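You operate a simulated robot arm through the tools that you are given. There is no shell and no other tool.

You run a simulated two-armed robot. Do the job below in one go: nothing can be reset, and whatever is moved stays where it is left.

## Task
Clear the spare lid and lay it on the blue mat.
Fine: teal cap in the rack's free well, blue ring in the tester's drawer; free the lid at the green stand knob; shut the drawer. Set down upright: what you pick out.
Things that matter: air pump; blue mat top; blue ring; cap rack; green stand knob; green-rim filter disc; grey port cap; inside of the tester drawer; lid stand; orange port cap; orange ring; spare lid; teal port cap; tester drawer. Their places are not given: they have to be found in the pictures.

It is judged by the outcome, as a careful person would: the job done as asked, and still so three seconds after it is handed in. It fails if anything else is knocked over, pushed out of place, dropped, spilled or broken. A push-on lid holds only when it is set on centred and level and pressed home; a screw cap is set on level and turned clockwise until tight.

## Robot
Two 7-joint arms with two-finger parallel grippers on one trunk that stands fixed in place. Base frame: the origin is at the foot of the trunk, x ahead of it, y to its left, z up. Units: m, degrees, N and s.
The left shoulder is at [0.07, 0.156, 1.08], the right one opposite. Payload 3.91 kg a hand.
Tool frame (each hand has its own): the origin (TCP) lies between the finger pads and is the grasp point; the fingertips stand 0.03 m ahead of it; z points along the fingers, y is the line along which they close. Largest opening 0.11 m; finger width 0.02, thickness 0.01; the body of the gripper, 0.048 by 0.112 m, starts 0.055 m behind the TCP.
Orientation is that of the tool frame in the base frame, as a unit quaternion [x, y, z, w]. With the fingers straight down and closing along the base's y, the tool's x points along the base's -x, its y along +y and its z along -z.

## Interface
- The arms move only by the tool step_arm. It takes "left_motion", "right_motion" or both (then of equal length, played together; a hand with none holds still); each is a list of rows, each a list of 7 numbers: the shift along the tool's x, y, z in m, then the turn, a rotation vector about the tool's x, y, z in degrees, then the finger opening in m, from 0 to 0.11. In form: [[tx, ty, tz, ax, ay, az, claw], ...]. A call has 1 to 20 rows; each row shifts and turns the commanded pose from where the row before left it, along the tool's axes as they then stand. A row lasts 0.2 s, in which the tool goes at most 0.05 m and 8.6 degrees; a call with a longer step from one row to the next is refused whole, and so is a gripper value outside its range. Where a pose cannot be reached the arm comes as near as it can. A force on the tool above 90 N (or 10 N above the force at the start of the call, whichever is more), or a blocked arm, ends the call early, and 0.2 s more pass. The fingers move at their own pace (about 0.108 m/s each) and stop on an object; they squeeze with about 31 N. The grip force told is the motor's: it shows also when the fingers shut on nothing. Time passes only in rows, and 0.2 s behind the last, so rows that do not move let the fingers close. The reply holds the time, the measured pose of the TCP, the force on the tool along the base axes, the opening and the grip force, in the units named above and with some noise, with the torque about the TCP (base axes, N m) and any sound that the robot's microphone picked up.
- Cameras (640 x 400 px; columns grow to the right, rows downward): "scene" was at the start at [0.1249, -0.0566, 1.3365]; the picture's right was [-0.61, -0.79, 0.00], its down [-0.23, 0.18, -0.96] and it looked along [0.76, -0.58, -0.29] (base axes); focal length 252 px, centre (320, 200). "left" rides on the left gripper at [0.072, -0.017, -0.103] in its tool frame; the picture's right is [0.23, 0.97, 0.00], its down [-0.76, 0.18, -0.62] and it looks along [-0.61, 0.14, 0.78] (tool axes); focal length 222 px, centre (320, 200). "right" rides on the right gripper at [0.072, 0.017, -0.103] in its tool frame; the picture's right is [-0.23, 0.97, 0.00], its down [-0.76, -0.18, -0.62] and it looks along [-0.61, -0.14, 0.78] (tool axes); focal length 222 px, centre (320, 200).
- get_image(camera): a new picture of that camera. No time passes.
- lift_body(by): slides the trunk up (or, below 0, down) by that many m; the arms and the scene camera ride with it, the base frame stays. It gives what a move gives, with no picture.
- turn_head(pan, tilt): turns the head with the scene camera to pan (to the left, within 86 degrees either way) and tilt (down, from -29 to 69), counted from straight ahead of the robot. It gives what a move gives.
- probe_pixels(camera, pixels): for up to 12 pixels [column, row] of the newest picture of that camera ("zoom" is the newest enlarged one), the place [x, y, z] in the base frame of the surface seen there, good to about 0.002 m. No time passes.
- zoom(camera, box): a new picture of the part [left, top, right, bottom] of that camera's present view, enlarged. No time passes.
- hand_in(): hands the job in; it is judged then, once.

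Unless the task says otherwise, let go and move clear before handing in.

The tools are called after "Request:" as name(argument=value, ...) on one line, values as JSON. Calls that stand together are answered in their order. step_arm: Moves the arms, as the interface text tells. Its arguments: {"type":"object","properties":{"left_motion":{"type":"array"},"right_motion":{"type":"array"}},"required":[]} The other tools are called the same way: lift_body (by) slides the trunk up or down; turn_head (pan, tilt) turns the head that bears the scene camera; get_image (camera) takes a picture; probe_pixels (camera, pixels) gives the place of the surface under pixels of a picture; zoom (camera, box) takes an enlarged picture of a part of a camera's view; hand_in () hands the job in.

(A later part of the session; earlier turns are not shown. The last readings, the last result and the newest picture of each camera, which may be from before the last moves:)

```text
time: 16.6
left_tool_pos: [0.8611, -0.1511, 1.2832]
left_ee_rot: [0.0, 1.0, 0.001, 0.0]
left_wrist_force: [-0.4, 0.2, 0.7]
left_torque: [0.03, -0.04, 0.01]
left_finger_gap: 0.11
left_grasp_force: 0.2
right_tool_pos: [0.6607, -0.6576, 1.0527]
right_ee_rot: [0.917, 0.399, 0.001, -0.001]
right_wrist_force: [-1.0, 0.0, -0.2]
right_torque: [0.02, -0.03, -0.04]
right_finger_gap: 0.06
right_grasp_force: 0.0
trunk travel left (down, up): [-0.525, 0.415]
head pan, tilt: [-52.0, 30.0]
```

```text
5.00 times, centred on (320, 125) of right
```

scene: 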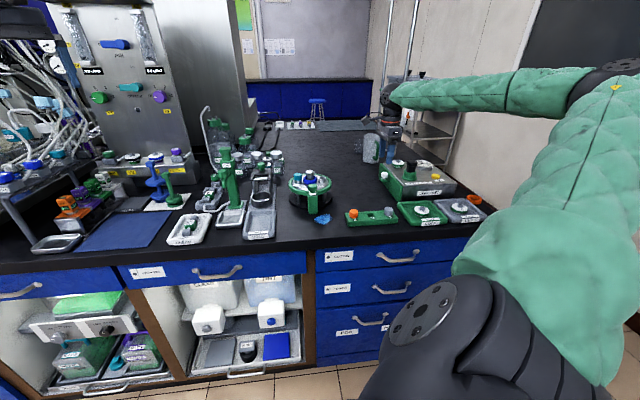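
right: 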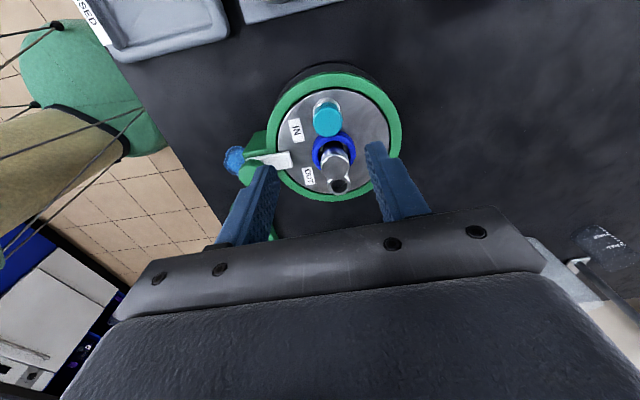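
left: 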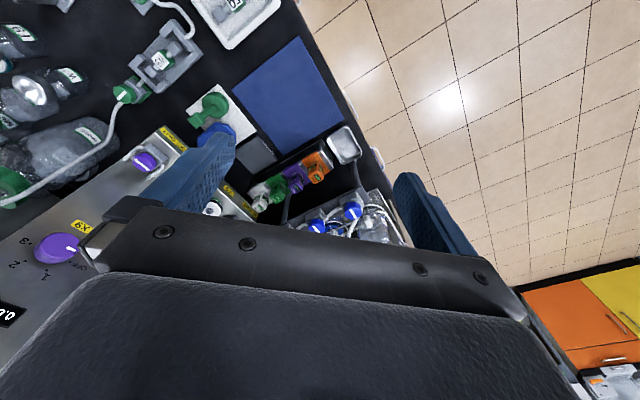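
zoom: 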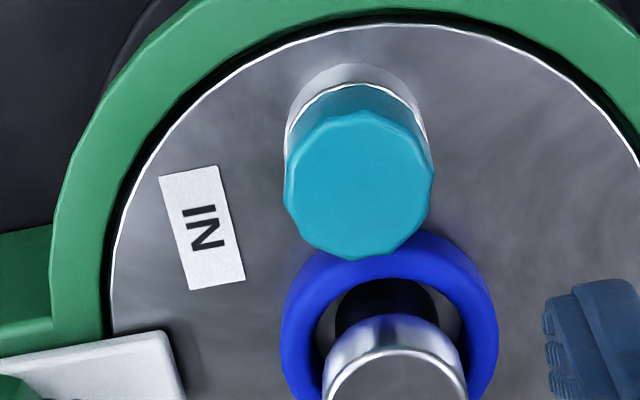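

The teal cap's top is centred near (359,185) of the zoom. I'll probe its centre and rims.

Request:
probe_pixels(camera="zoom", pixels=[[359, 185], [290, 190], [430, 180], [352, 118], [362, 252], [345, 100], [350, 75], [390, 345], [295, 340], [490, 320], [380, 240], [400, 375]])

Request:
probe_pixels(camera="right", pixels=[[320, 100], [327, 118], [334, 145], [339, 186], [270, 159], [283, 158], [247, 158], [290, 110], [385, 120], [300, 185], [335, 165], [347, 150]])

```text
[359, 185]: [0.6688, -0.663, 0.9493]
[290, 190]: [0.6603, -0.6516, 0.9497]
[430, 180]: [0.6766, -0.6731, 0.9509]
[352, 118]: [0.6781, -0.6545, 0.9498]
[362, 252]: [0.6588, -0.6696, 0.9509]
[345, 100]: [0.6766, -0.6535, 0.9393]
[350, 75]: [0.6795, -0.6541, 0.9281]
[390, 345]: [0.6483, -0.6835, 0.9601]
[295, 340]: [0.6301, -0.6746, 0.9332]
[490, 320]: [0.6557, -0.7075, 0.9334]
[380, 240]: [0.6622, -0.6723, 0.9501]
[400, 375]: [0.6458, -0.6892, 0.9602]
```

```text
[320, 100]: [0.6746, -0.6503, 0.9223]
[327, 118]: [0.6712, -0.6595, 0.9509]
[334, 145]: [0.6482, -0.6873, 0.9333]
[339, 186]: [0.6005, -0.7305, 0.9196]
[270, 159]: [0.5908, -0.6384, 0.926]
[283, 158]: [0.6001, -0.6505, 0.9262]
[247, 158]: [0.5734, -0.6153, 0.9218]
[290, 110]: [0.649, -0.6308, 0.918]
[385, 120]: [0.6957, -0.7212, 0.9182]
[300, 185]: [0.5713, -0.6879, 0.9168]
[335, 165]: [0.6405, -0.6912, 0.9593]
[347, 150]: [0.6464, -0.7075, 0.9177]
```

The cap top centre is (0.6685,-0.6622), z 0.950, about 28 mm wide. I'll align and descend with the fingers open at 0.05 to z≈0.963.

Request:
step_arm(right_motion=[[0.0015, 0.0082, 0, 0, 0, 0, 0.05], [0, 0, 0.02, 0, 0, 0, 0.05], [0, 0, 0.02, 0, 0, 0, 0.05], [0, 0, 0.02, 0, 0, 0, 0.05], [0, 0, 0.015, 0, 0, 0, 0.05], [0, 0, 0.0145, 0, 0, 0, 0.05], [0, 0, 0, 0, 0, 0, 0.05]])

Request:
zoom(camera="right", box=[224, 100, 416, 220])

Request:
zoom(camera="scene", box=[272, 150, 352, 210])

```text
time: 18.2
left_tool_pos: [0.8615, -0.1503, 1.2834]
left_ee_rot: [0.0, 1.0, 0.0, -0.001]
left_wrist_force: [-0.3, -0.4, 0.1]
left_torque: [0.0, -0.02, 0.0]
left_finger_gap: 0.1101
left_grasp_force: 0.0
right_tool_pos: [0.6694, -0.6611, 0.963]
right_ee_rot: [0.917, 0.399, 0.0, -0.001]
right_wrist_force: [-0.4, 0.1, -0.6]
right_torque: [-0.01, 0.02, -0.01]
right_finger_gap: 0.0499
right_grasp_force: 0.1
trunk travel left (down, up): [-0.525, 0.415]
head pan, tilt: [-52.0, 30.0]
```

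```text
3.33 times, centred on (320, 160) of right
```

zoom: 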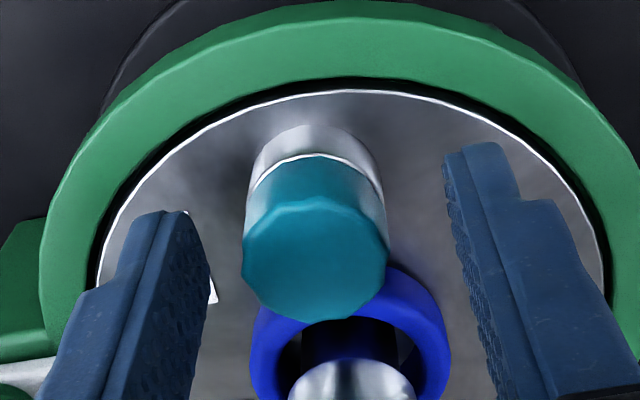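

```text
6.67 times, centred on (312, 180) of scene
```

zoom: 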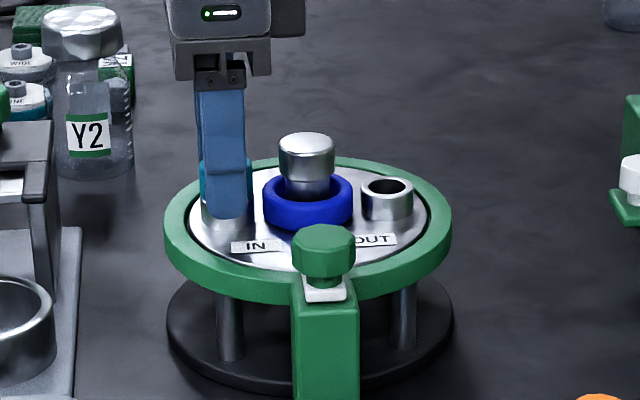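

The fingertips straddle the cap at about the joint with the port collar; I'll raise 3 mm so only the cap is gripped, and close.

Request:
step_arm(right_motion=[[0, 0, -0.003, 0, 0, 0, 0.05], [0, 0, 0, 0, 0, 0, 0.035], [0, 0, 0, 0, 0, 0, 0.02], [0, 0, 0, 0, 0, 0, 0.02], [0, 0, 0, 0, 0, 0, 0.02]])

Request:
zoom(camera="right", box=[224, 100, 416, 220])

```text
time: 19.4
left_tool_pos: [0.862, -0.1515, 1.2841]
left_ee_rot: [0.0, 1.0, 0.0, 0.0]
left_wrist_force: [0.3, 0.2, 0.0]
left_torque: [0.0, 0.01, -0.03]
left_finger_gap: 0.11
left_grasp_force: 0.1
right_tool_pos: [0.6703, -0.6634, 0.9668]
right_ee_rot: [0.917, 0.4, 0.0, 0.0]
right_wrist_force: [-0.1, -0.5, 0.5]
right_torque: [-0.02, -0.01, 0.01]
right_finger_gap: 0.0248
right_grasp_force: 30.6
trunk travel left (down, up): [-0.525, 0.415]
head pan, tilt: [-52.0, 30.0]
```

```text
3.33 times, centred on (320, 160) of right
```

zoom: 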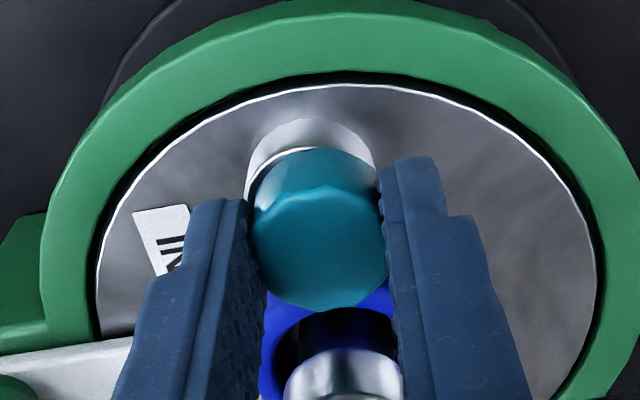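

The cap is held at 0.0248 m opening. I'll lift gently a few mm to learn whether it pulls off or must be turned.

Request:
step_arm(right_motion=[[0, 0, -0.003, 0, 0, 0, 0.02], [0, 0, -0.003, 0, 0, 0, 0.02]])

Request:
zoom(camera="right", box=[224, 100, 416, 220])

Request:
zoom(camera="scene", box=[272, 150, 352, 210])

```text
time: 20.0
left_tool_pos: [0.8629, -0.1511, 1.2847]
left_ee_rot: [0.0, 1.0, -0.001, 0.0]
left_wrist_force: [-0.6, 0.4, -0.3]
left_torque: [0.01, 0.01, 0.01]
left_finger_gap: 0.11
left_grasp_force: 0.0
right_tool_pos: [0.6699, -0.6628, 0.9733]
right_ee_rot: [0.917, 0.4, 0.0, 0.0]
right_wrist_force: [-0.1, 0.3, -0.5]
right_torque: [-0.01, -0.01, 0.0]
right_finger_gap: 0.025
right_grasp_force: 31.2
trunk travel left (down, up): [-0.525, 0.415]
head pan, tilt: [-52.0, 30.0]
```

```text
3.33 times, centred on (320, 160) of right
```

zoom: 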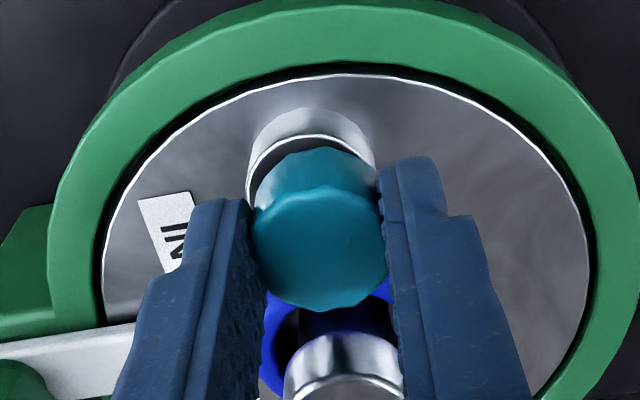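

```text
6.67 times, centred on (312, 180) of scene
```

zoom: 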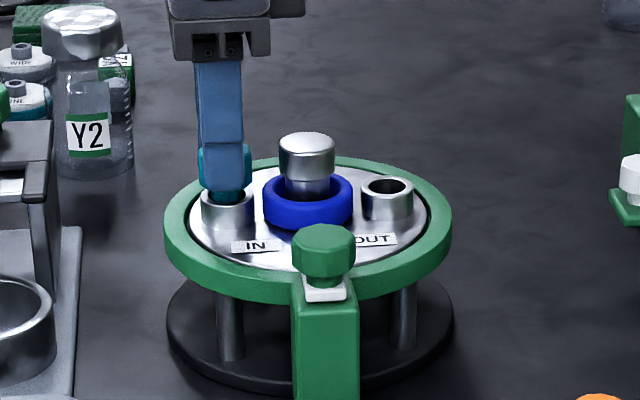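

The cap comes off freely with no force, its plug leaving the port. I'll lift it straight up.

Request:
step_arm(right_motion=[[0, 0, -0.012, 0, 0, 0, 0.02], [0, 0, -0.02, 0, 0, 0, 0.02], [0, 0, -0.03, 0, 0, 0, 0.02], [0, 0, -0.03, 0, 0, 0, 0.02], [0, 0, 0, 0, 0, 0, 0.02]])

Request:
zoom(camera="scene", box=[272, 120, 352, 180])

Request:
get_image(camera="right")

```text
time: 21.2
left_tool_pos: [0.8621, -0.1513, 1.282]
left_ee_rot: [0.0, 1.0, 0.0, -0.001]
left_wrist_force: [-0.9, -0.1, -0.4]
left_torque: [0.03, 0.01, 0.01]
left_finger_gap: 0.11
left_grasp_force: 0.1
right_tool_pos: [0.6733, -0.664, 1.064]
right_ee_rot: [0.917, 0.399, -0.001, -0.001]
right_wrist_force: [0.0, 0.3, -0.1]
right_torque: [0.0, 0.01, 0.02]
right_finger_gap: 0.0249
right_grasp_force: 30.9
trunk travel left (down, up): [-0.525, 0.415]
head pan, tilt: [-52.0, 30.0]
```

```text
6.67 times, centred on (312, 150) of scene
```

zoom: 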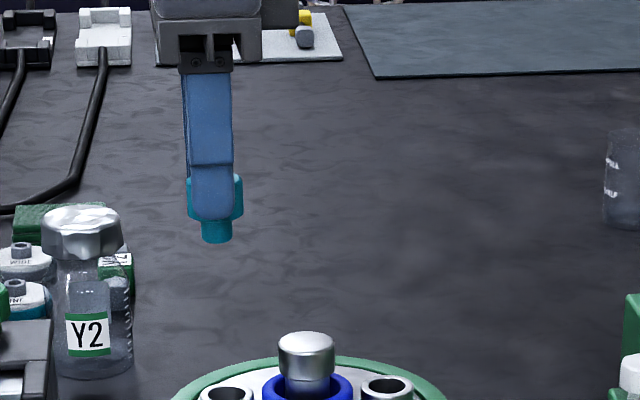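

```text
taken
```

right: 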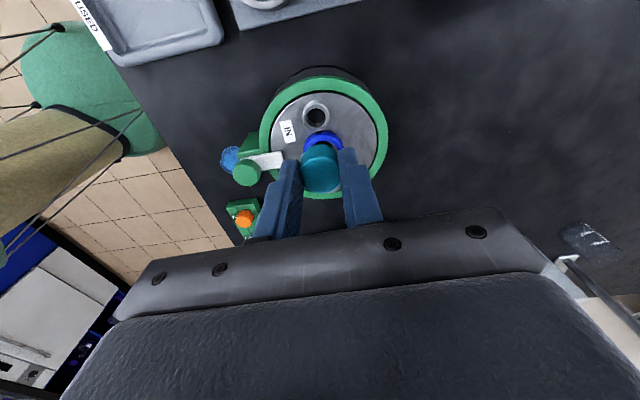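

The cap hangs with its short plug at zoom (216,235). I'll probe the plug and cap in the scene zoom to know where the plug is relative to the hand.

Request:
zoom(camera="scene", box=[284, 135, 316, 155])

Request:
probe_pixels(camera="zoom", pixels=[[312, 235], [290, 230], [330, 230], [312, 245], [270, 170], [360, 170], [312, 190], [312, 240]])

```text
16.00 times, centred on (300, 145) of scene
```

zoom: 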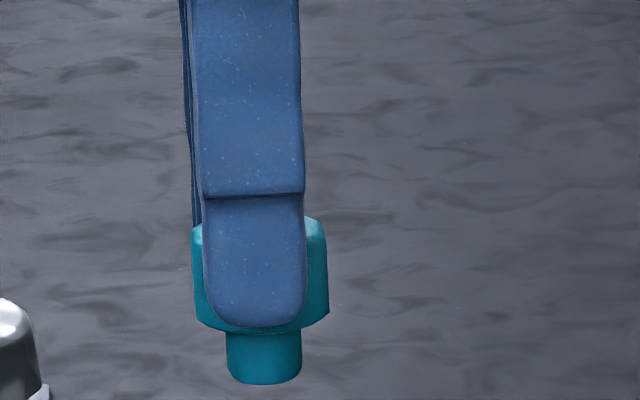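

```text
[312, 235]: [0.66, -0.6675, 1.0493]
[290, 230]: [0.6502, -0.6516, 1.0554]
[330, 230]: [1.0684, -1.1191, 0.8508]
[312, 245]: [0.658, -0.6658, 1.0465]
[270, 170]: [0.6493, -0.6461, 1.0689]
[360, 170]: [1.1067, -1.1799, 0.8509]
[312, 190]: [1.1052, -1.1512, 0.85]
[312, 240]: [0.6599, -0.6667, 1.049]
```

The cap hangs plumb, its plug about 12 mm long and its base ~32 mm below the TCP. I'll carry it at this height to over well 3.

Request:
step_arm(right_motion=[[-0.03097, -0.02484, 0, 0, 0, 0, 0.02], [-0.03097, -0.02484, 0, 0, 0, 0, 0.02], [-0.03097, -0.02484, 0, 0, 0, 0, 0.02], [-0.03097, -0.02484, 0, 0, 0, 0, 0.02], [-0.03097, -0.02484, 0, 0, 0, 0, 0.02], [-0.03097, -0.02484, 0, 0, 0, 0, 0.02], [-0.03097, -0.02484, 0, 0, 0, 0, 0.02], [0, 0, 0.04, 0, 0, 0, 0.02], [0, 0, 0.03, 0, 0, 0, 0.02], [0, 0, 0, 0, 0, 0, 0.02]])

Request:
get_image(camera="right")

Request:
get_image(camera="scene")

```text
time: 23.4
left_tool_pos: [0.8616, -0.149, 1.2827]
left_ee_rot: [0.0, 1.0, 0.0, 0.0]
left_wrist_force: [0.8, 0.0, 0.0]
left_torque: [0.0, 0.03, 0.05]
left_finger_gap: 0.1096
left_grasp_force: 0.1
right_tool_pos: [0.3958, -0.703, 0.9939]
right_ee_rot: [0.917, 0.399, -0.001, 0.0]
right_wrist_force: [0.4, -0.2, 0.1]
right_torque: [-0.01, 0.0, -0.01]
right_finger_gap: 0.025
right_grasp_force: 31.1
trunk travel left (down, up): [-0.525, 0.415]
head pan, tilt: [-52.0, 30.0]
```

```text
taken
```

right: 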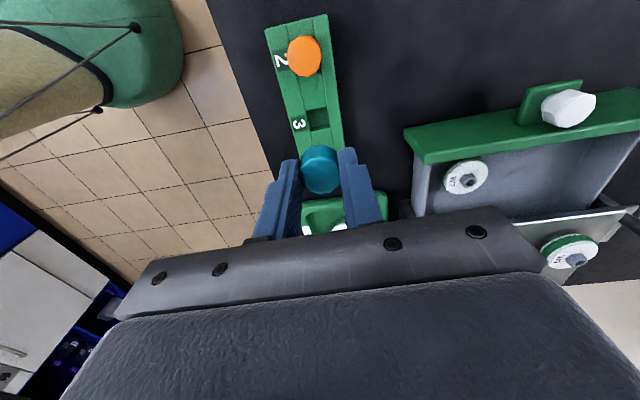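

```text
taken
```

scene: 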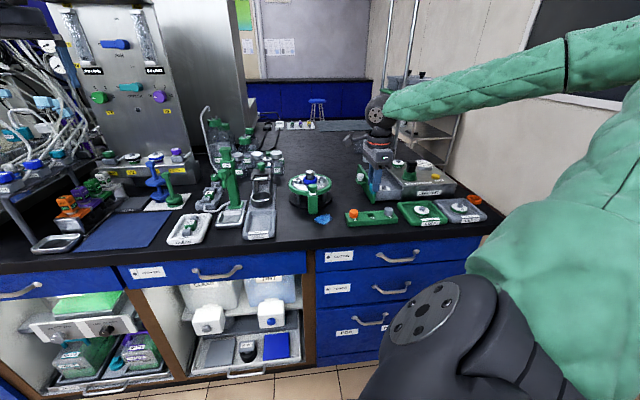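

The well "3" shows at (318,118), right where the TCP axis projects (320,117). I'll zoom to check more exactly.

Request:
zoom(camera="right", box=[272, 90, 368, 150])

Request:
probe_pixels(camera="right", pixels=[[308, 109], [326, 107], [311, 131], [330, 129], [318, 120], [320, 112], [305, 55]])

Request:
zoom(camera="scene", box=[340, 170, 420, 230])

```text
6.67 times, centred on (320, 120) of right
```

zoom: 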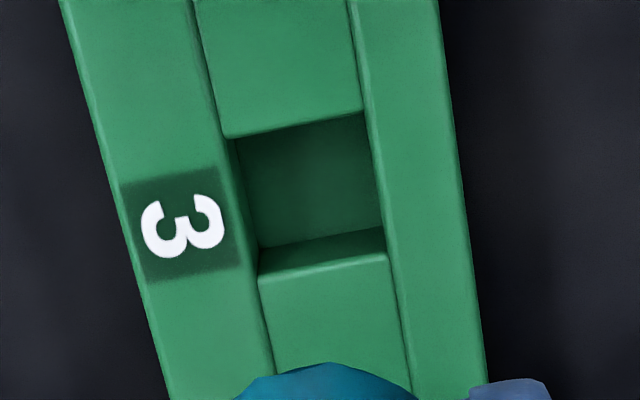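

```text
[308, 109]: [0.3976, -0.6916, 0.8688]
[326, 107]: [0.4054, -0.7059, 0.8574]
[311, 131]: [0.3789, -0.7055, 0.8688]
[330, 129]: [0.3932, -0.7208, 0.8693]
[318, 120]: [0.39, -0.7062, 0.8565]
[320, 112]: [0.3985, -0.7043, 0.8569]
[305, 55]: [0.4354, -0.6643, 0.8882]
```

```text
6.67 times, centred on (380, 200) of scene
```

zoom: 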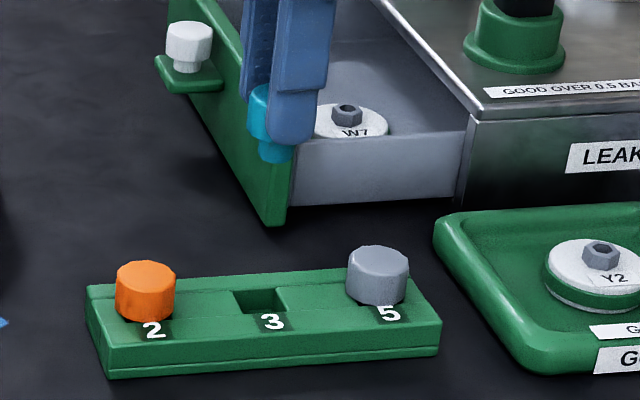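

By image the well centre is ~2 mm to the hand's −y side. I'll correct this and descend to just above the rack (plug bottom near 0.885) and check again.

Request:
step_arm(right_motion=[[0, -0.0017, 0.02, 0, 0, 0, 0.02], [0, 0, 0.02, 0, 0, 0, 0.02], [0, 0, 0.02, 0, 0, 0, 0.02], [0, 0, 0, 0, 0, 0, 0.02]])

Request:
get_image(camera="right")

Request:
zoom(camera="right", box=[272, 120, 368, 180])

Request:
zoom(camera="scene", box=[340, 180, 404, 230])

```text
time: 24.4
left_tool_pos: [0.8613, -0.1504, 1.2846]
left_ee_rot: [0.0, 1.0, 0.0, 0.0]
left_wrist_force: [0.1, -0.4, -0.5]
left_torque: [-0.03, -0.01, 0.02]
left_finger_gap: 0.1101
left_grasp_force: 0.0
right_tool_pos: [0.3942, -0.7015, 0.9351]
right_ee_rot: [0.917, 0.4, 0.0, 0.0]
right_wrist_force: [0.2, -0.2, -1.0]
right_torque: [-0.02, 0.01, 0.03]
right_finger_gap: 0.025
right_grasp_force: 31.0
trunk travel left (down, up): [-0.525, 0.415]
head pan, tilt: [-52.0, 30.0]
```

```text
taken
```

right: 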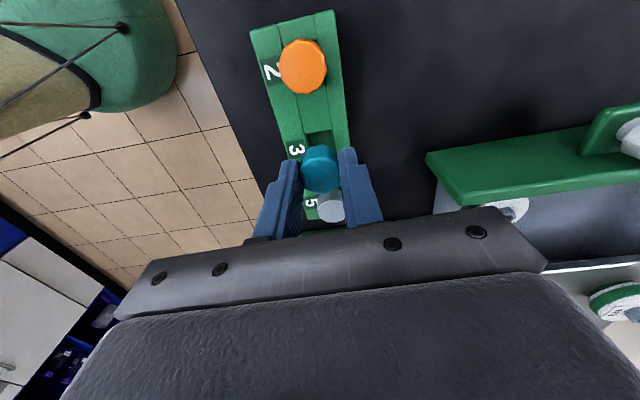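

```text
6.67 times, centred on (320, 150) of right
```

zoom: 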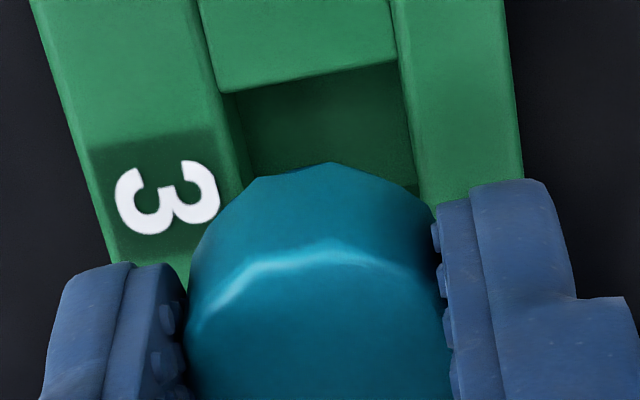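

```text
8.00 times, centred on (372, 205) of scene
```

zoom: 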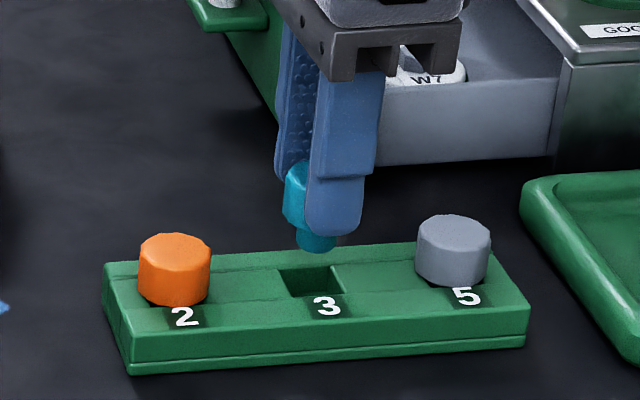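

In the scene view the plug projects onto the well's centre (≈(312,281)). I'll lower it in gently to z≈0.904.

Request:
step_arm(right_motion=[[0, 0, 0.01, 0, 0, 0, 0.02], [0, 0, 0.01, 0, 0, 0, 0.02], [0, 0, 0.006, 0, 0, 0, 0.02], [0, 0, 0.003, 0, 0, 0, 0.02], [0, 0, 0, 0, 0, 0, 0.02]])

Request:
zoom(camera="scene", box=[340, 180, 404, 230])

Request:
zoom(camera="right", box=[272, 120, 368, 180])

```text
time: 25.6
left_tool_pos: [0.8617, -0.1502, 1.2826]
left_ee_rot: [0.0, 1.0, 0.0, -0.001]
left_wrist_force: [0.5, 0.1, 0.4]
left_torque: [-0.02, -0.01, -0.01]
left_finger_gap: 0.1101
left_grasp_force: 0.1
right_tool_pos: [0.3953, -0.703, 0.9059]
right_ee_rot: [0.917, 0.4, -0.001, 0.0]
right_wrist_force: [-0.5, 0.1, -0.3]
right_torque: [0.0, 0.0, -0.02]
right_finger_gap: 0.025
right_grasp_force: 31.4
trunk travel left (down, up): [-0.525, 0.415]
head pan, tilt: [-52.0, 30.0]
```

```text
8.00 times, centred on (372, 205) of scene
```

zoom: 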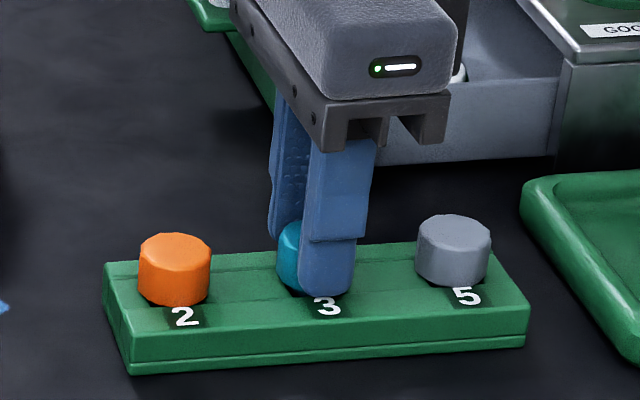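

```text
6.67 times, centred on (320, 150) of right
```

zoom: 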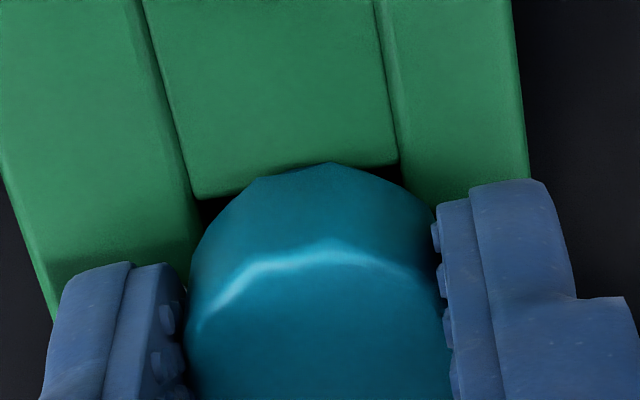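

No contact force yet, the plug is inside the well. I'll lower another few mm until it seats.

Request:
step_arm(right_motion=[[0, 0, 0.002, 0, 0, 0, 0.02], [0, 0, 0.0015, 0, 0, 0, 0.02], [0, 0, 0, 0, 0, 0, 0.02]])

Request:
zoom(camera="scene", box=[356, 190, 388, 215])

```text
time: 26.4
left_tool_pos: [0.8606, -0.1498, 1.2845]
left_ee_rot: [0.0, 1.0, 0.0, 0.001]
left_wrist_force: [-0.3, 0.6, -0.2]
left_torque: [-0.05, 0.0, 0.03]
left_finger_gap: 0.11
left_grasp_force: 0.0
right_tool_pos: [0.3946, -0.7029, 0.9049]
right_ee_rot: [0.917, 0.399, 0.001, 0.001]
right_wrist_force: [0.3, -3.9, 18.3]
right_torque: [-0.12, 0.02, 0.02]
right_finger_gap: 0.0251
right_grasp_force: 30.9
trunk travel left (down, up): [-0.525, 0.415]
head pan, tilt: [-52.0, 30.0]
```

```text
16.00 times, centred on (372, 202) of scene
```

zoom: 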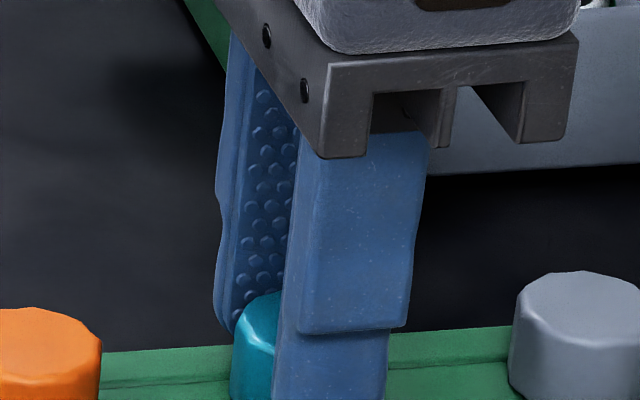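

Contact (18 N) occurs with the cap's top at about 0.888, equal to the neighbouring caps (0.889), so it is seated. I'll release and rise.

Request:
step_arm(right_motion=[[0, 0, -0.001, 0, 0, 0, 0.02], [0, 0, 0, 0, 0, 0, 0.04], [0, 0, 0, 0, 0, 0, 0.045], [0, 0, -0.015, 0, 0, 0, 0.045], [0, 0, -0.03, 0, 0, 0, 0.045], [0, 0, -0.04, 0, 0, 0, 0.045], [0, 0, -0.04, 0, 0, 0, 0.045], [0, 0, -0.03, 0, 0, 0, 0.06]])

Request:
get_image(camera="right")

Request:
zoom(camera="scene", box=[340, 180, 404, 230])

```text
time: 28.2
left_tool_pos: [0.8613, -0.1498, 1.2835]
left_ee_rot: [0.0, 1.0, 0.0, -0.001]
left_wrist_force: [-0.5, -0.7, -0.4]
left_torque: [0.01, -0.03, -0.01]
left_finger_gap: 0.11
left_grasp_force: 0.0
right_tool_pos: [0.3959, -0.701, 1.058]
right_ee_rot: [0.917, 0.4, 0.0, 0.0]
right_wrist_force: [0.5, -0.5, 0.0]
right_torque: [-0.06, 0.01, 0.0]
right_finger_gap: 0.06
right_grasp_force: 0.0
trunk travel left (down, up): [-0.525, 0.415]
head pan, tilt: [-52.0, 30.0]
```

```text
taken
```

right: 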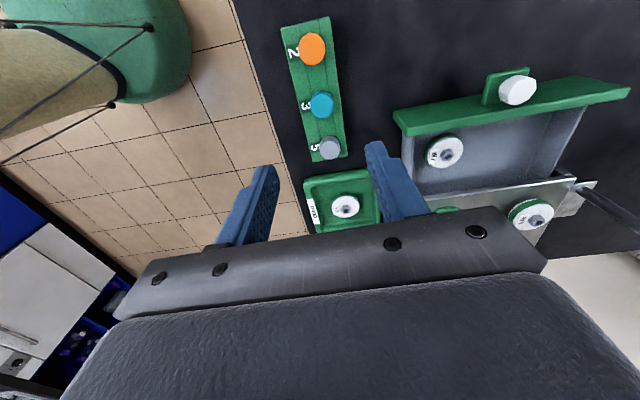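

```text
8.00 times, centred on (372, 205) of scene
```

zoom: 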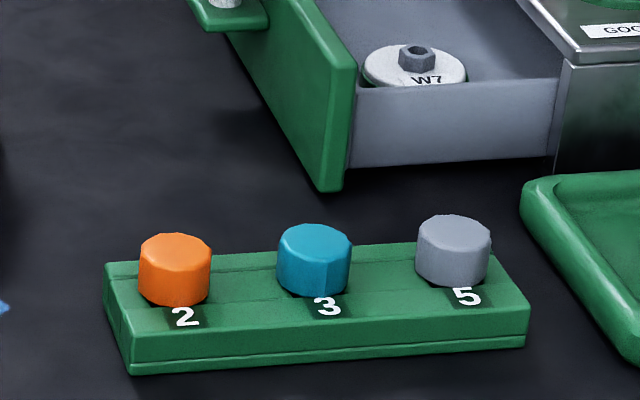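

The teal cap stands upright in well 3 like its neighbours. Now I'll go over the lid centre for the blue ring.

Request:
step_arm(right_motion=[[0.0287, 0.0284, 0, 0, 0, 0, 0.08], [0.0287, 0.0284, 0, 0, 0, 0, 0.08], [0.0287, 0.0284, 0, 0, 0, 0, 0.08], [0.0287, 0.0284, 0, 0, 0, 0, 0.08], [0.0287, 0.0284, 0, 0, 0, 0, 0.08], [0.0287, 0.0284, 0, 0, 0, 0, 0.08], [0, 0, 0, 0, 0, 0, 0.08]])

Request:
get_image(camera="right")

Request:
zoom(camera="right", box=[256, 80, 384, 160])

Request:
zoom(camera="scene", box=[280, 160, 344, 200])

```text
time: 29.8
left_tool_pos: [0.8611, -0.1505, 1.2847]
left_ee_rot: [0.0, 1.0, 0.0, 0.0]
left_wrist_force: [0.1, 0.4, 0.4]
left_torque: [0.0, -0.01, 0.0]
left_finger_gap: 0.1097
left_grasp_force: 0.0
right_tool_pos: [0.6354, -0.6914, 1.0607]
right_ee_rot: [0.917, 0.398, 0.0, 0.0]
right_wrist_force: [0.1, 0.5, -0.1]
right_torque: [0.04, -0.07, -0.02]
right_finger_gap: 0.0802
right_grasp_force: 0.0
trunk travel left (down, up): [-0.525, 0.415]
head pan, tilt: [-52.0, 30.0]
```

```text
taken
```

right: 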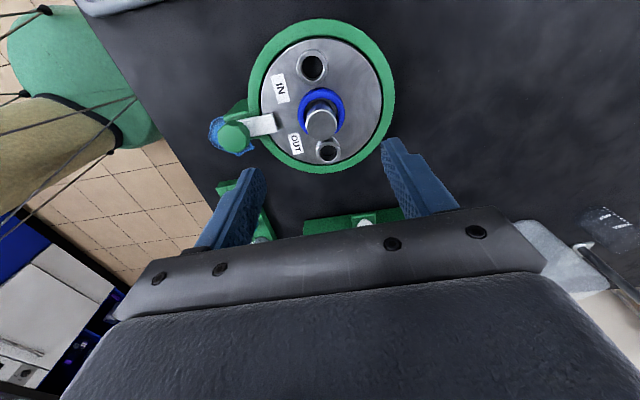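

```text
5.00 times, centred on (320, 120) of right
```

zoom: 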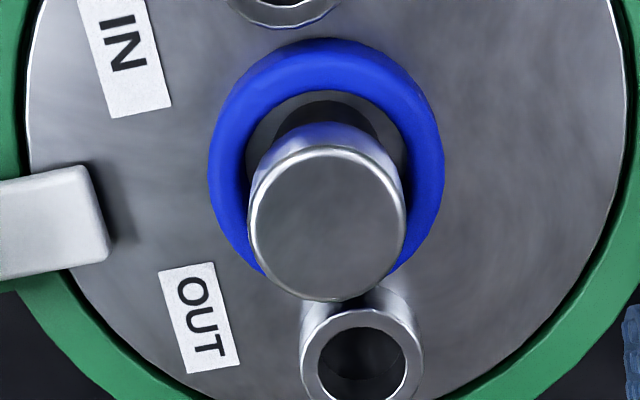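

```text
10.00 times, centred on (312, 180) of scene
```

zoom: 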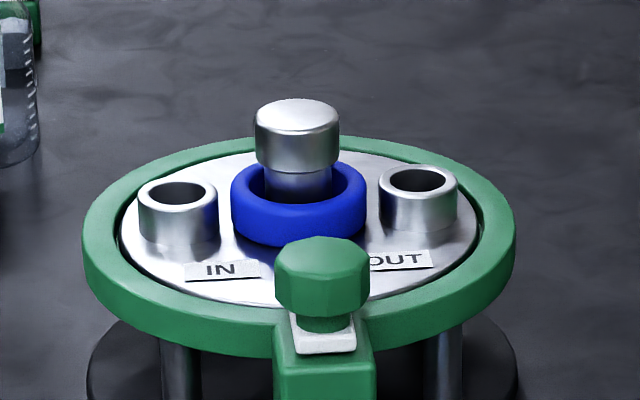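

The ring (outer ~48 mm) lies at zoom (326,165), concentric with the post; the clamp tongue ends ~20 mm from its left edge. I'll open to 0.057, align and descend partway to check.

Request:
step_arm(right_motion=[[0.001, 0.0015, 0.01, 0, 0, 0, 0.057], [0, 0, 0.02, 0, 0, 0, 0.057], [0, 0, 0.02, 0, 0, 0, 0.057], [0, 0, 0.02, 0, 0, 0, 0.057], [0, 0, 0.015, 0, 0, 0, 0.057], [0, 0, 0, 0, 0, 0, 0.057]])

Request:
get_image(camera="right")

Request:
zoom(camera="right", box=[224, 100, 416, 220])

Request:
zoom(camera="scene", box=[280, 160, 344, 200])

```text
time: 31.2
left_tool_pos: [0.8605, -0.151, 1.2845]
left_ee_rot: [0.0, 1.0, 0.0, -0.001]
left_wrist_force: [-1.0, 0.5, 0.3]
left_torque: [0.0, 0.0, -0.01]
left_finger_gap: 0.1097
left_grasp_force: 0.3
right_tool_pos: [0.6376, -0.6921, 0.9754]
right_ee_rot: [0.917, 0.399, -0.001, 0.0]
right_wrist_force: [0.7, 0.1, -0.4]
right_torque: [0.02, 0.01, 0.01]
right_finger_gap: 0.0571
right_grasp_force: 0.0
trunk travel left (down, up): [-0.525, 0.415]
head pan, tilt: [-52.0, 30.0]
```

```text
taken
```

right: 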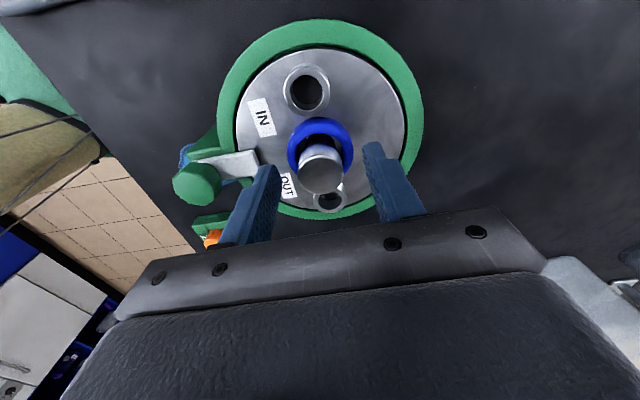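

```text
3.33 times, centred on (320, 160) of right
```

zoom: 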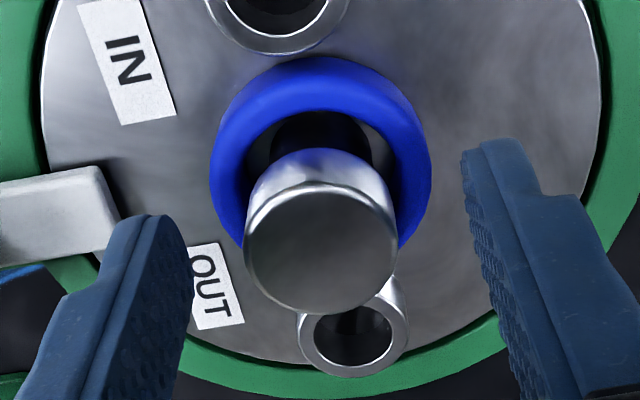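

```text
10.00 times, centred on (312, 180) of scene
```

zoom: 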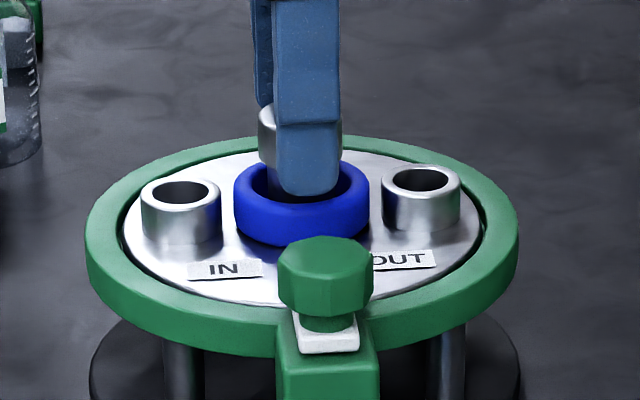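

The ring is centred between the fingers (zoom col 321) with a slight −e offset in the scene view. I'll shift 1.5 mm and descend to z≈0.951.

Request:
step_arm(right_motion=[[0.0015, 0, 0.01, 0, 0, 0, 0.057], [0, 0, 0.008, 0, 0, 0, 0.057], [0, 0, 0.006, 0, 0, 0, 0.057], [0, 0, 0, 0, 0, 0, 0.057]])

Request:
zoom(camera="right", box=[224, 110, 416, 230])

Request:
zoom(camera="scene", box=[280, 160, 344, 200])

```text
time: 32.2
left_tool_pos: [0.8606, -0.1502, 1.2833]
left_ee_rot: [0.0, 1.0, 0.001, 0.0]
left_wrist_force: [0.4, 0.1, -0.7]
left_torque: [-0.01, 0.0, 0.0]
left_finger_gap: 0.1102
left_grasp_force: 0.0
right_tool_pos: [0.6398, -0.6925, 0.9516]
right_ee_rot: [0.917, 0.4, 0.0, 0.0]
right_wrist_force: [-0.7, -0.6, 0.2]
right_torque: [0.03, 0.02, -0.02]
right_finger_gap: 0.0568
right_grasp_force: 0.1
trunk travel left (down, up): [-0.525, 0.415]
head pan, tilt: [-52.0, 30.0]
```

```text
3.33 times, centred on (320, 170) of right
```

zoom: 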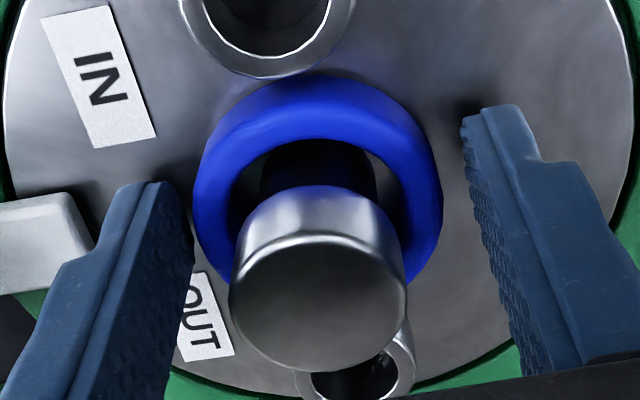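

```text
10.00 times, centred on (312, 180) of scene
```

zoom: 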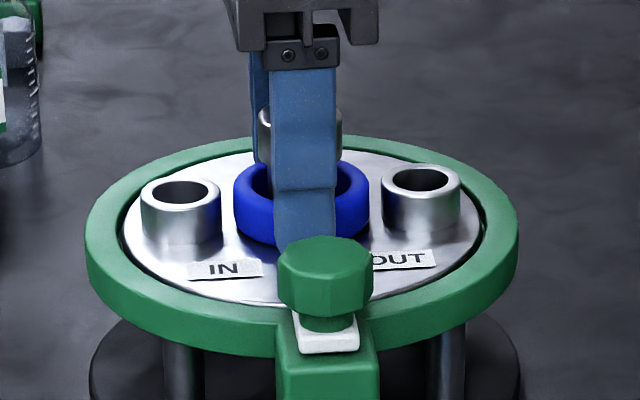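

The fingers are beside the ring with the tongue clear. I'll lower 1 mm and close on the ring.

Request:
step_arm(right_motion=[[0, 0, 0.001, 0, 0, 0, 0.057], [0, 0, 0, 0, 0, 0, 0.05], [0, 0, 0, 0, 0, 0, 0.045], [0, 0, 0, 0, 0, 0, 0.04], [0, 0, 0, 0, 0, 0, 0.04]])

Request:
zoom(camera="right", box=[224, 110, 416, 230])

```text
time: 33.4
left_tool_pos: [0.8631, -0.1489, 1.2827]
left_ee_rot: [0.001, 1.0, 0.0, 0.0]
left_wrist_force: [0.0, 0.0, 0.3]
left_torque: [0.0, 0.03, -0.02]
left_finger_gap: 0.1099
left_grasp_force: 0.0
right_tool_pos: [0.6396, -0.6926, 0.9501]
right_ee_rot: [0.916, 0.4, 0.0, 0.001]
right_wrist_force: [-0.6, -0.2, 0.2]
right_torque: [0.01, 0.01, -0.01]
right_finger_gap: 0.0474
right_grasp_force: 30.8
trunk travel left (down, up): [-0.525, 0.415]
head pan, tilt: [-52.0, 30.0]
```

```text
3.33 times, centred on (320, 170) of right
```

zoom: 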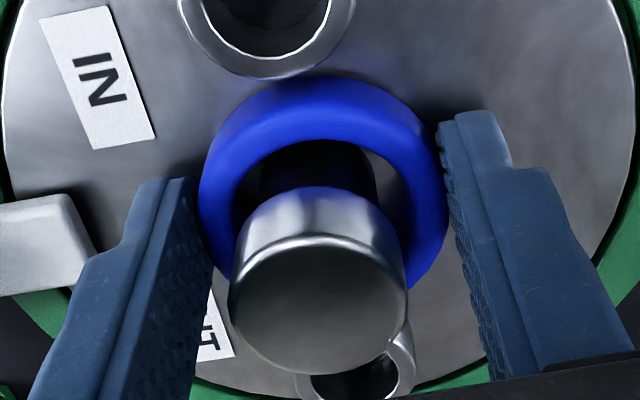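

The ring is gripped at 0.0474 m. I'll lift it straight up over the post head in small steps.

Request:
step_arm(right_motion=[[0, 0, -0.004, 0, 0, 0, 0.04], [0, 0, -0.006, 0, 0, 0, 0.04], [0, 0, 0, 0, 0, 0, 0.04]])

Request:
zoom(camera="scene", box=[280, 160, 344, 200])

Request:
zoom(camera="right", box=[224, 110, 416, 230])

```text
time: 34.2
left_tool_pos: [0.8622, -0.1511, 1.2836]
left_ee_rot: [0.0, 1.0, -0.001, 0.0]
left_wrist_force: [-0.3, -0.3, -0.3]
left_torque: [-0.01, 0.04, 0.0]
left_finger_gap: 0.1097
left_grasp_force: 0.0
right_tool_pos: [0.639, -0.6918, 0.9598]
right_ee_rot: [0.917, 0.4, 0.0, -0.001]
right_wrist_force: [0.2, 0.1, -0.7]
right_torque: [-0.01, -0.01, 0.01]
right_finger_gap: 0.0475
right_grasp_force: 31.0
trunk travel left (down, up): [-0.525, 0.415]
head pan, tilt: [-52.0, 30.0]
```

```text
10.00 times, centred on (312, 180) of scene
```

zoom: 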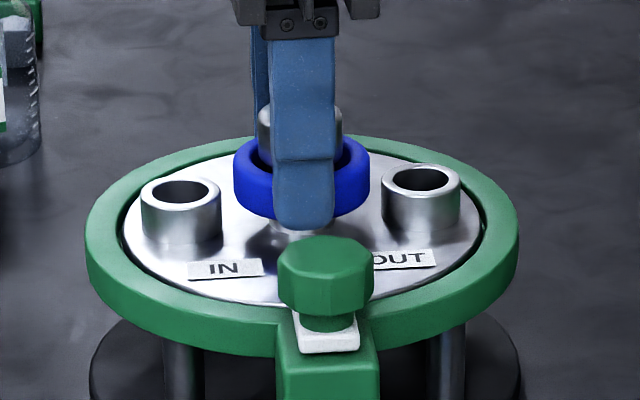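

```text
3.33 times, centred on (320, 170) of right
```

zoom: 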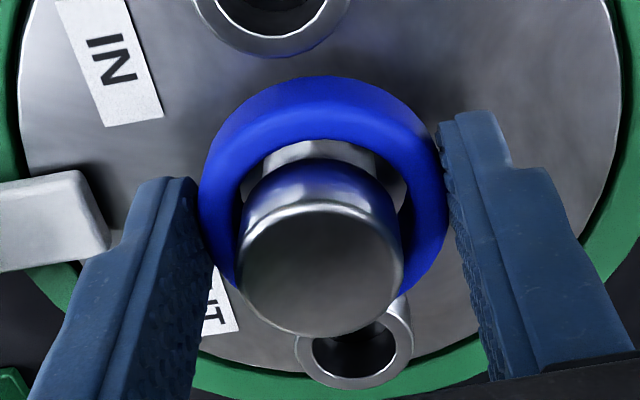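

The ring rises level with no force and is centred around the post head. Continuing upward.

Request:
step_arm(right_motion=[[0, 0, -0.007, 0, 0, 0, 0.04], [0, 0, -0.007, 0, 0, 0, 0.04], [0, 0, -0.008, 0, 0, 0, 0.04], [0, 0, -0.01, 0, 0, 0, 0.04], [0, 0, -0.02, 0, 0, 0, 0.04], [0, 0, -0.03, 0, 0, 0, 0.04], [0, 0, -0.03, 0, 0, 0, 0.04], [0, 0, 0, 0, 0, 0, 0.04]])

Request:
zoom(camera="scene", box=[272, 120, 352, 200])

Request:
get_image(camera="right")

```text
time: 36.0
left_tool_pos: [0.8613, -0.1503, 1.2837]
left_ee_rot: [0.0, 1.0, 0.0, 0.0]
left_wrist_force: [0.2, 0.2, 0.2]
left_torque: [0.0, -0.01, 0.01]
left_finger_gap: 0.1099
left_grasp_force: 0.1
right_tool_pos: [0.6396, -0.6879, 1.0696]
right_ee_rot: [0.917, 0.4, 0.0, -0.002]
right_wrist_force: [0.2, -0.6, 0.3]
right_torque: [0.0, 0.01, 0.04]
right_finger_gap: 0.0472
right_grasp_force: 30.7
trunk travel left (down, up): [-0.525, 0.415]
head pan, tilt: [-52.0, 30.0]
```

```text
5.00 times, centred on (312, 160) of scene
```

zoom: 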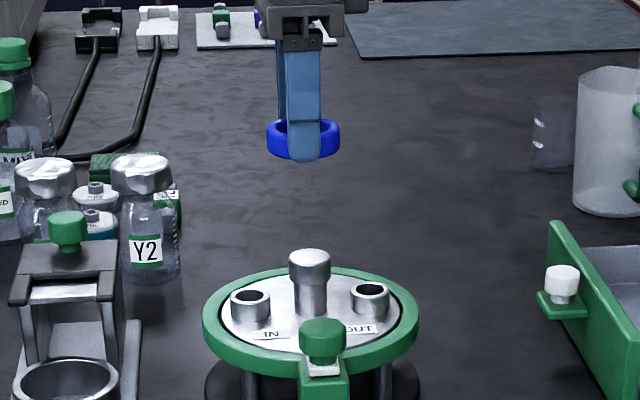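

```text
taken
```

right: 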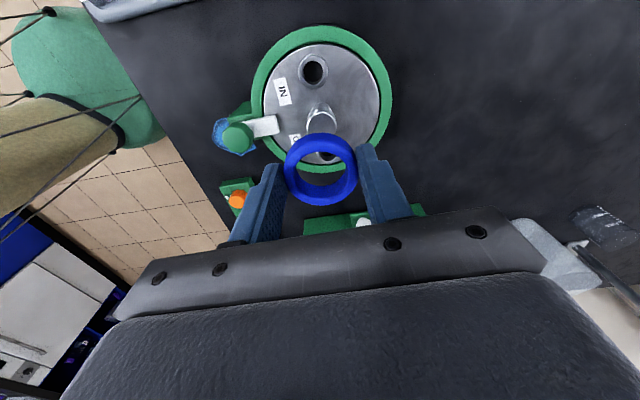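

The ring hangs level in the fingers. I'll carry it at z 1.07 to above the drawer's free end.

Request:
step_arm(right_motion=[[-0.03847, 0.00911, 0, 0, 0, 0, 0.04], [-0.03847, 0.00911, 0, 0, 0, 0, 0.04], [-0.03847, 0.00911, 0, 0, 0, 0, 0.04], [-0.03847, 0.00911, 0, 0, 0, 0, 0.04], [-0.03847, 0.00911, 0, 0, 0, 0, 0.04], [-0.03847, 0.00911, 0, 0, 0, 0, 0.04], [-0.03847, 0.00911, 0, 0, 0, 0, 0.04], [0, 0, 0, 0, 0, 0, 0.04]])

Request:
get_image(camera="right")

Request:
zoom(camera="scene", box=[350, 110, 478, 210])

```text
time: 37.8
left_tool_pos: [0.8626, -0.15, 1.2828]
left_ee_rot: [0.001, 1.0, 0.0, -0.001]
left_wrist_force: [-0.3, 0.0, -0.7]
left_torque: [0.0, -0.01, 0.01]
left_finger_gap: 0.11
left_grasp_force: 0.1
right_tool_pos: [0.5017, -0.932, 1.0706]
right_ee_rot: [0.917, 0.4, 0.0, -0.001]
right_wrist_force: [-0.3, 0.1, -0.1]
right_torque: [0.01, -0.03, -0.03]
right_finger_gap: 0.0475
right_grasp_force: 31.3
trunk travel left (down, up): [-0.525, 0.415]
head pan, tilt: [-52.0, 30.0]
```

```text
taken
```

right: 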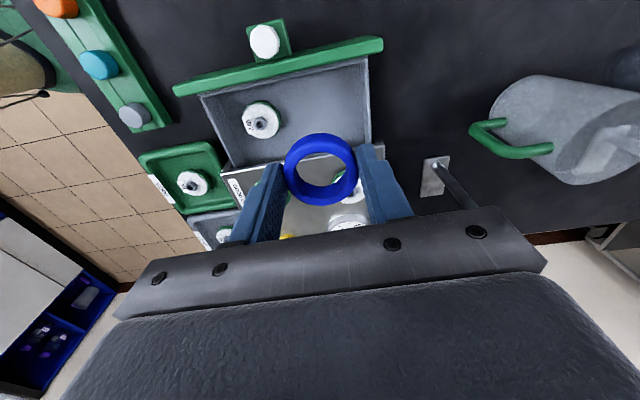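

```text
4.00 times, centred on (414, 160) of scene
```

zoom: 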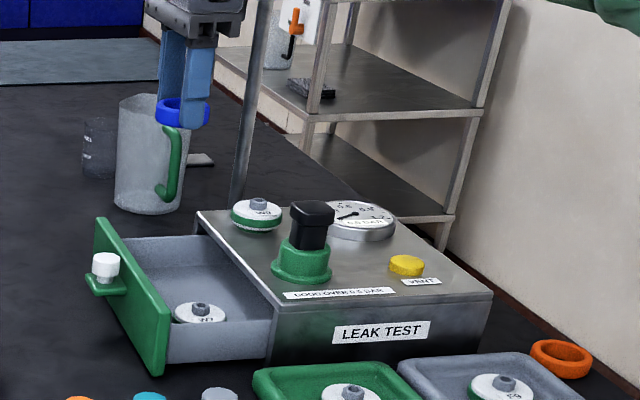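

Below the hand the drawer's free floor is at (320,96), between disc W7 (262,120) and the far wall (370,100). I'll shift 3 mm farther from the disc and descend most of the way.

Request:
step_arm(right_motion=[[0, 0.003, 0.03, 0, 0, 0, 0.04], [0, 0, 0.03, 0, 0, 0, 0.04], [0, 0, 0.03, 0, 0, 0, 0.04], [0, 0, 0.025, 0, 0, 0, 0.04], [0, 0, 0, 0, 0, 0, 0.04]])

Request:
get_image(camera="right")

Request:
zoom(camera="scene", box=[350, 130, 478, 230])

```text
time: 39.0
left_tool_pos: [0.8618, -0.15, 1.2835]
left_ee_rot: [0.0, 1.0, 0.0, 0.0]
left_wrist_force: [0.3, -0.4, -0.4]
left_torque: [-0.02, -0.03, 0.04]
left_finger_gap: 0.1099
left_grasp_force: 0.2
right_tool_pos: [0.5032, -0.9329, 0.9546]
right_ee_rot: [0.917, 0.4, 0.0, 0.0]
right_wrist_force: [0.4, -0.3, -0.4]
right_torque: [0.01, 0.0, -0.02]
right_finger_gap: 0.0474
right_grasp_force: 31.0
trunk travel left (down, up): [-0.525, 0.415]
head pan, tilt: [-52.0, 30.0]
```

```text
taken
```

right: 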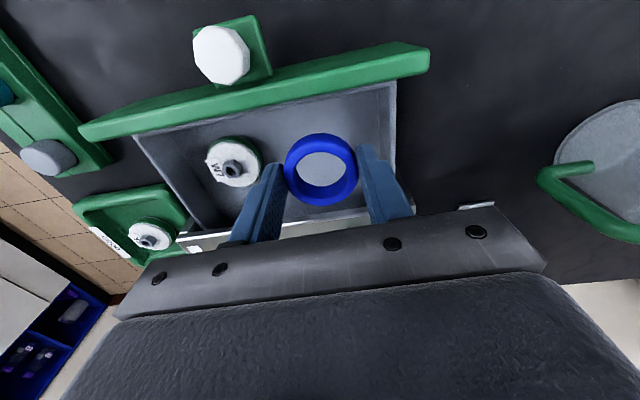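

```text
4.00 times, centred on (414, 180) of scene
```

zoom: 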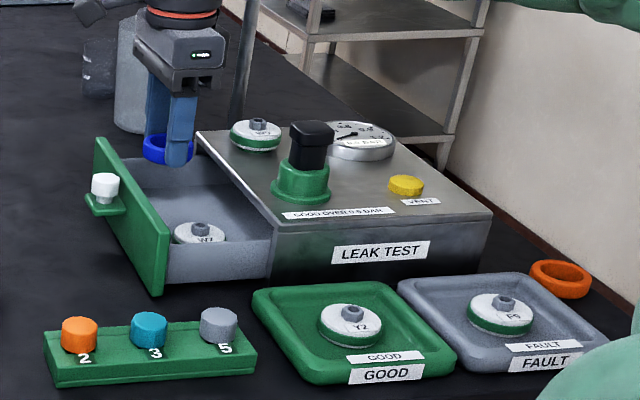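

The ring will land near (320,130), clear of disc and walls. I'll lower on until just above the floor and then to contact.

Request:
step_arm(right_motion=[[0, 0, 0.02, 0, 0, 0, 0.04], [0, 0, 0.02, 0, 0, 0, 0.04], [0, 0, 0.012, 0, 0, 0, 0.04], [0, 0, 0, 0, 0, 0, 0.04]])

Request:
get_image(camera="right")

Request:
zoom(camera="scene", box=[360, 150, 424, 190])

```text
time: 40.0
left_tool_pos: [0.8622, -0.1506, 1.2841]
left_ee_rot: [-0.001, 1.0, 0.0, -0.001]
left_wrist_force: [0.7, -0.7, -0.1]
left_torque: [0.0, 0.02, 0.0]
left_finger_gap: 0.11
left_grasp_force: 0.0
right_tool_pos: [0.5039, -0.9326, 0.9022]
right_ee_rot: [0.917, 0.399, 0.0, 0.0]
right_wrist_force: [0.2, 0.3, -0.3]
right_torque: [0.01, -0.03, -0.01]
right_finger_gap: 0.0474
right_grasp_force: 30.8
trunk travel left (down, up): [-0.525, 0.415]
head pan, tilt: [-52.0, 30.0]
```

```text
taken
```

right: 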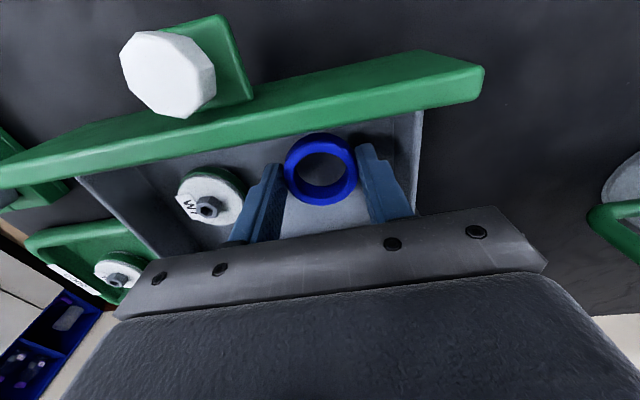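

```text
10.00 times, centred on (392, 170) of scene
```

zoom: 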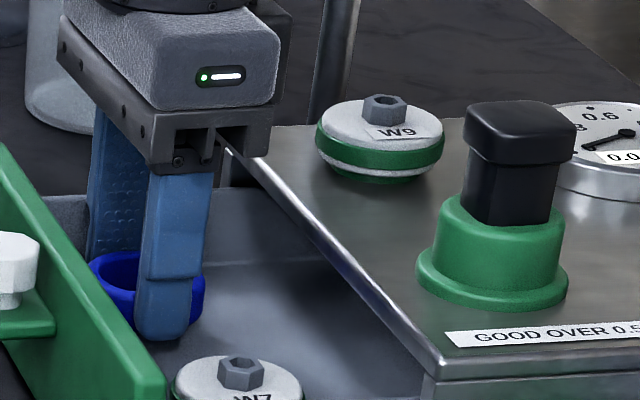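

The ring is ~6 mm above the drawer floor with no contact. I'll lower gently to touch down.

Request:
step_arm(right_motion=[[0, 0, 0.003, 0, 0, 0, 0.04], [0, 0, 0.002, 0, 0, 0, 0.04], [0, 0, 0, 0, 0, 0, 0.04]])

```text
time: 40.8
left_tool_pos: [0.8613, -0.1505, 1.2839]
left_ee_rot: [0.0, 1.0, 0.0, -0.001]
left_wrist_force: [0.0, 0.1, 0.2]
left_torque: [0.0, -0.03, -0.01]
left_finger_gap: 0.11
left_grasp_force: 0.1
right_tool_pos: [0.5039, -0.9329, 0.8981]
right_ee_rot: [0.917, 0.399, 0.0, -0.001]
right_wrist_force: [0.3, -0.7, 0.6]
right_torque: [-0.01, -0.02, 0.0]
right_finger_gap: 0.0474
right_grasp_force: 30.8
trunk travel left (down, up): [-0.525, 0.415]
head pan, tilt: [-52.0, 30.0]
```

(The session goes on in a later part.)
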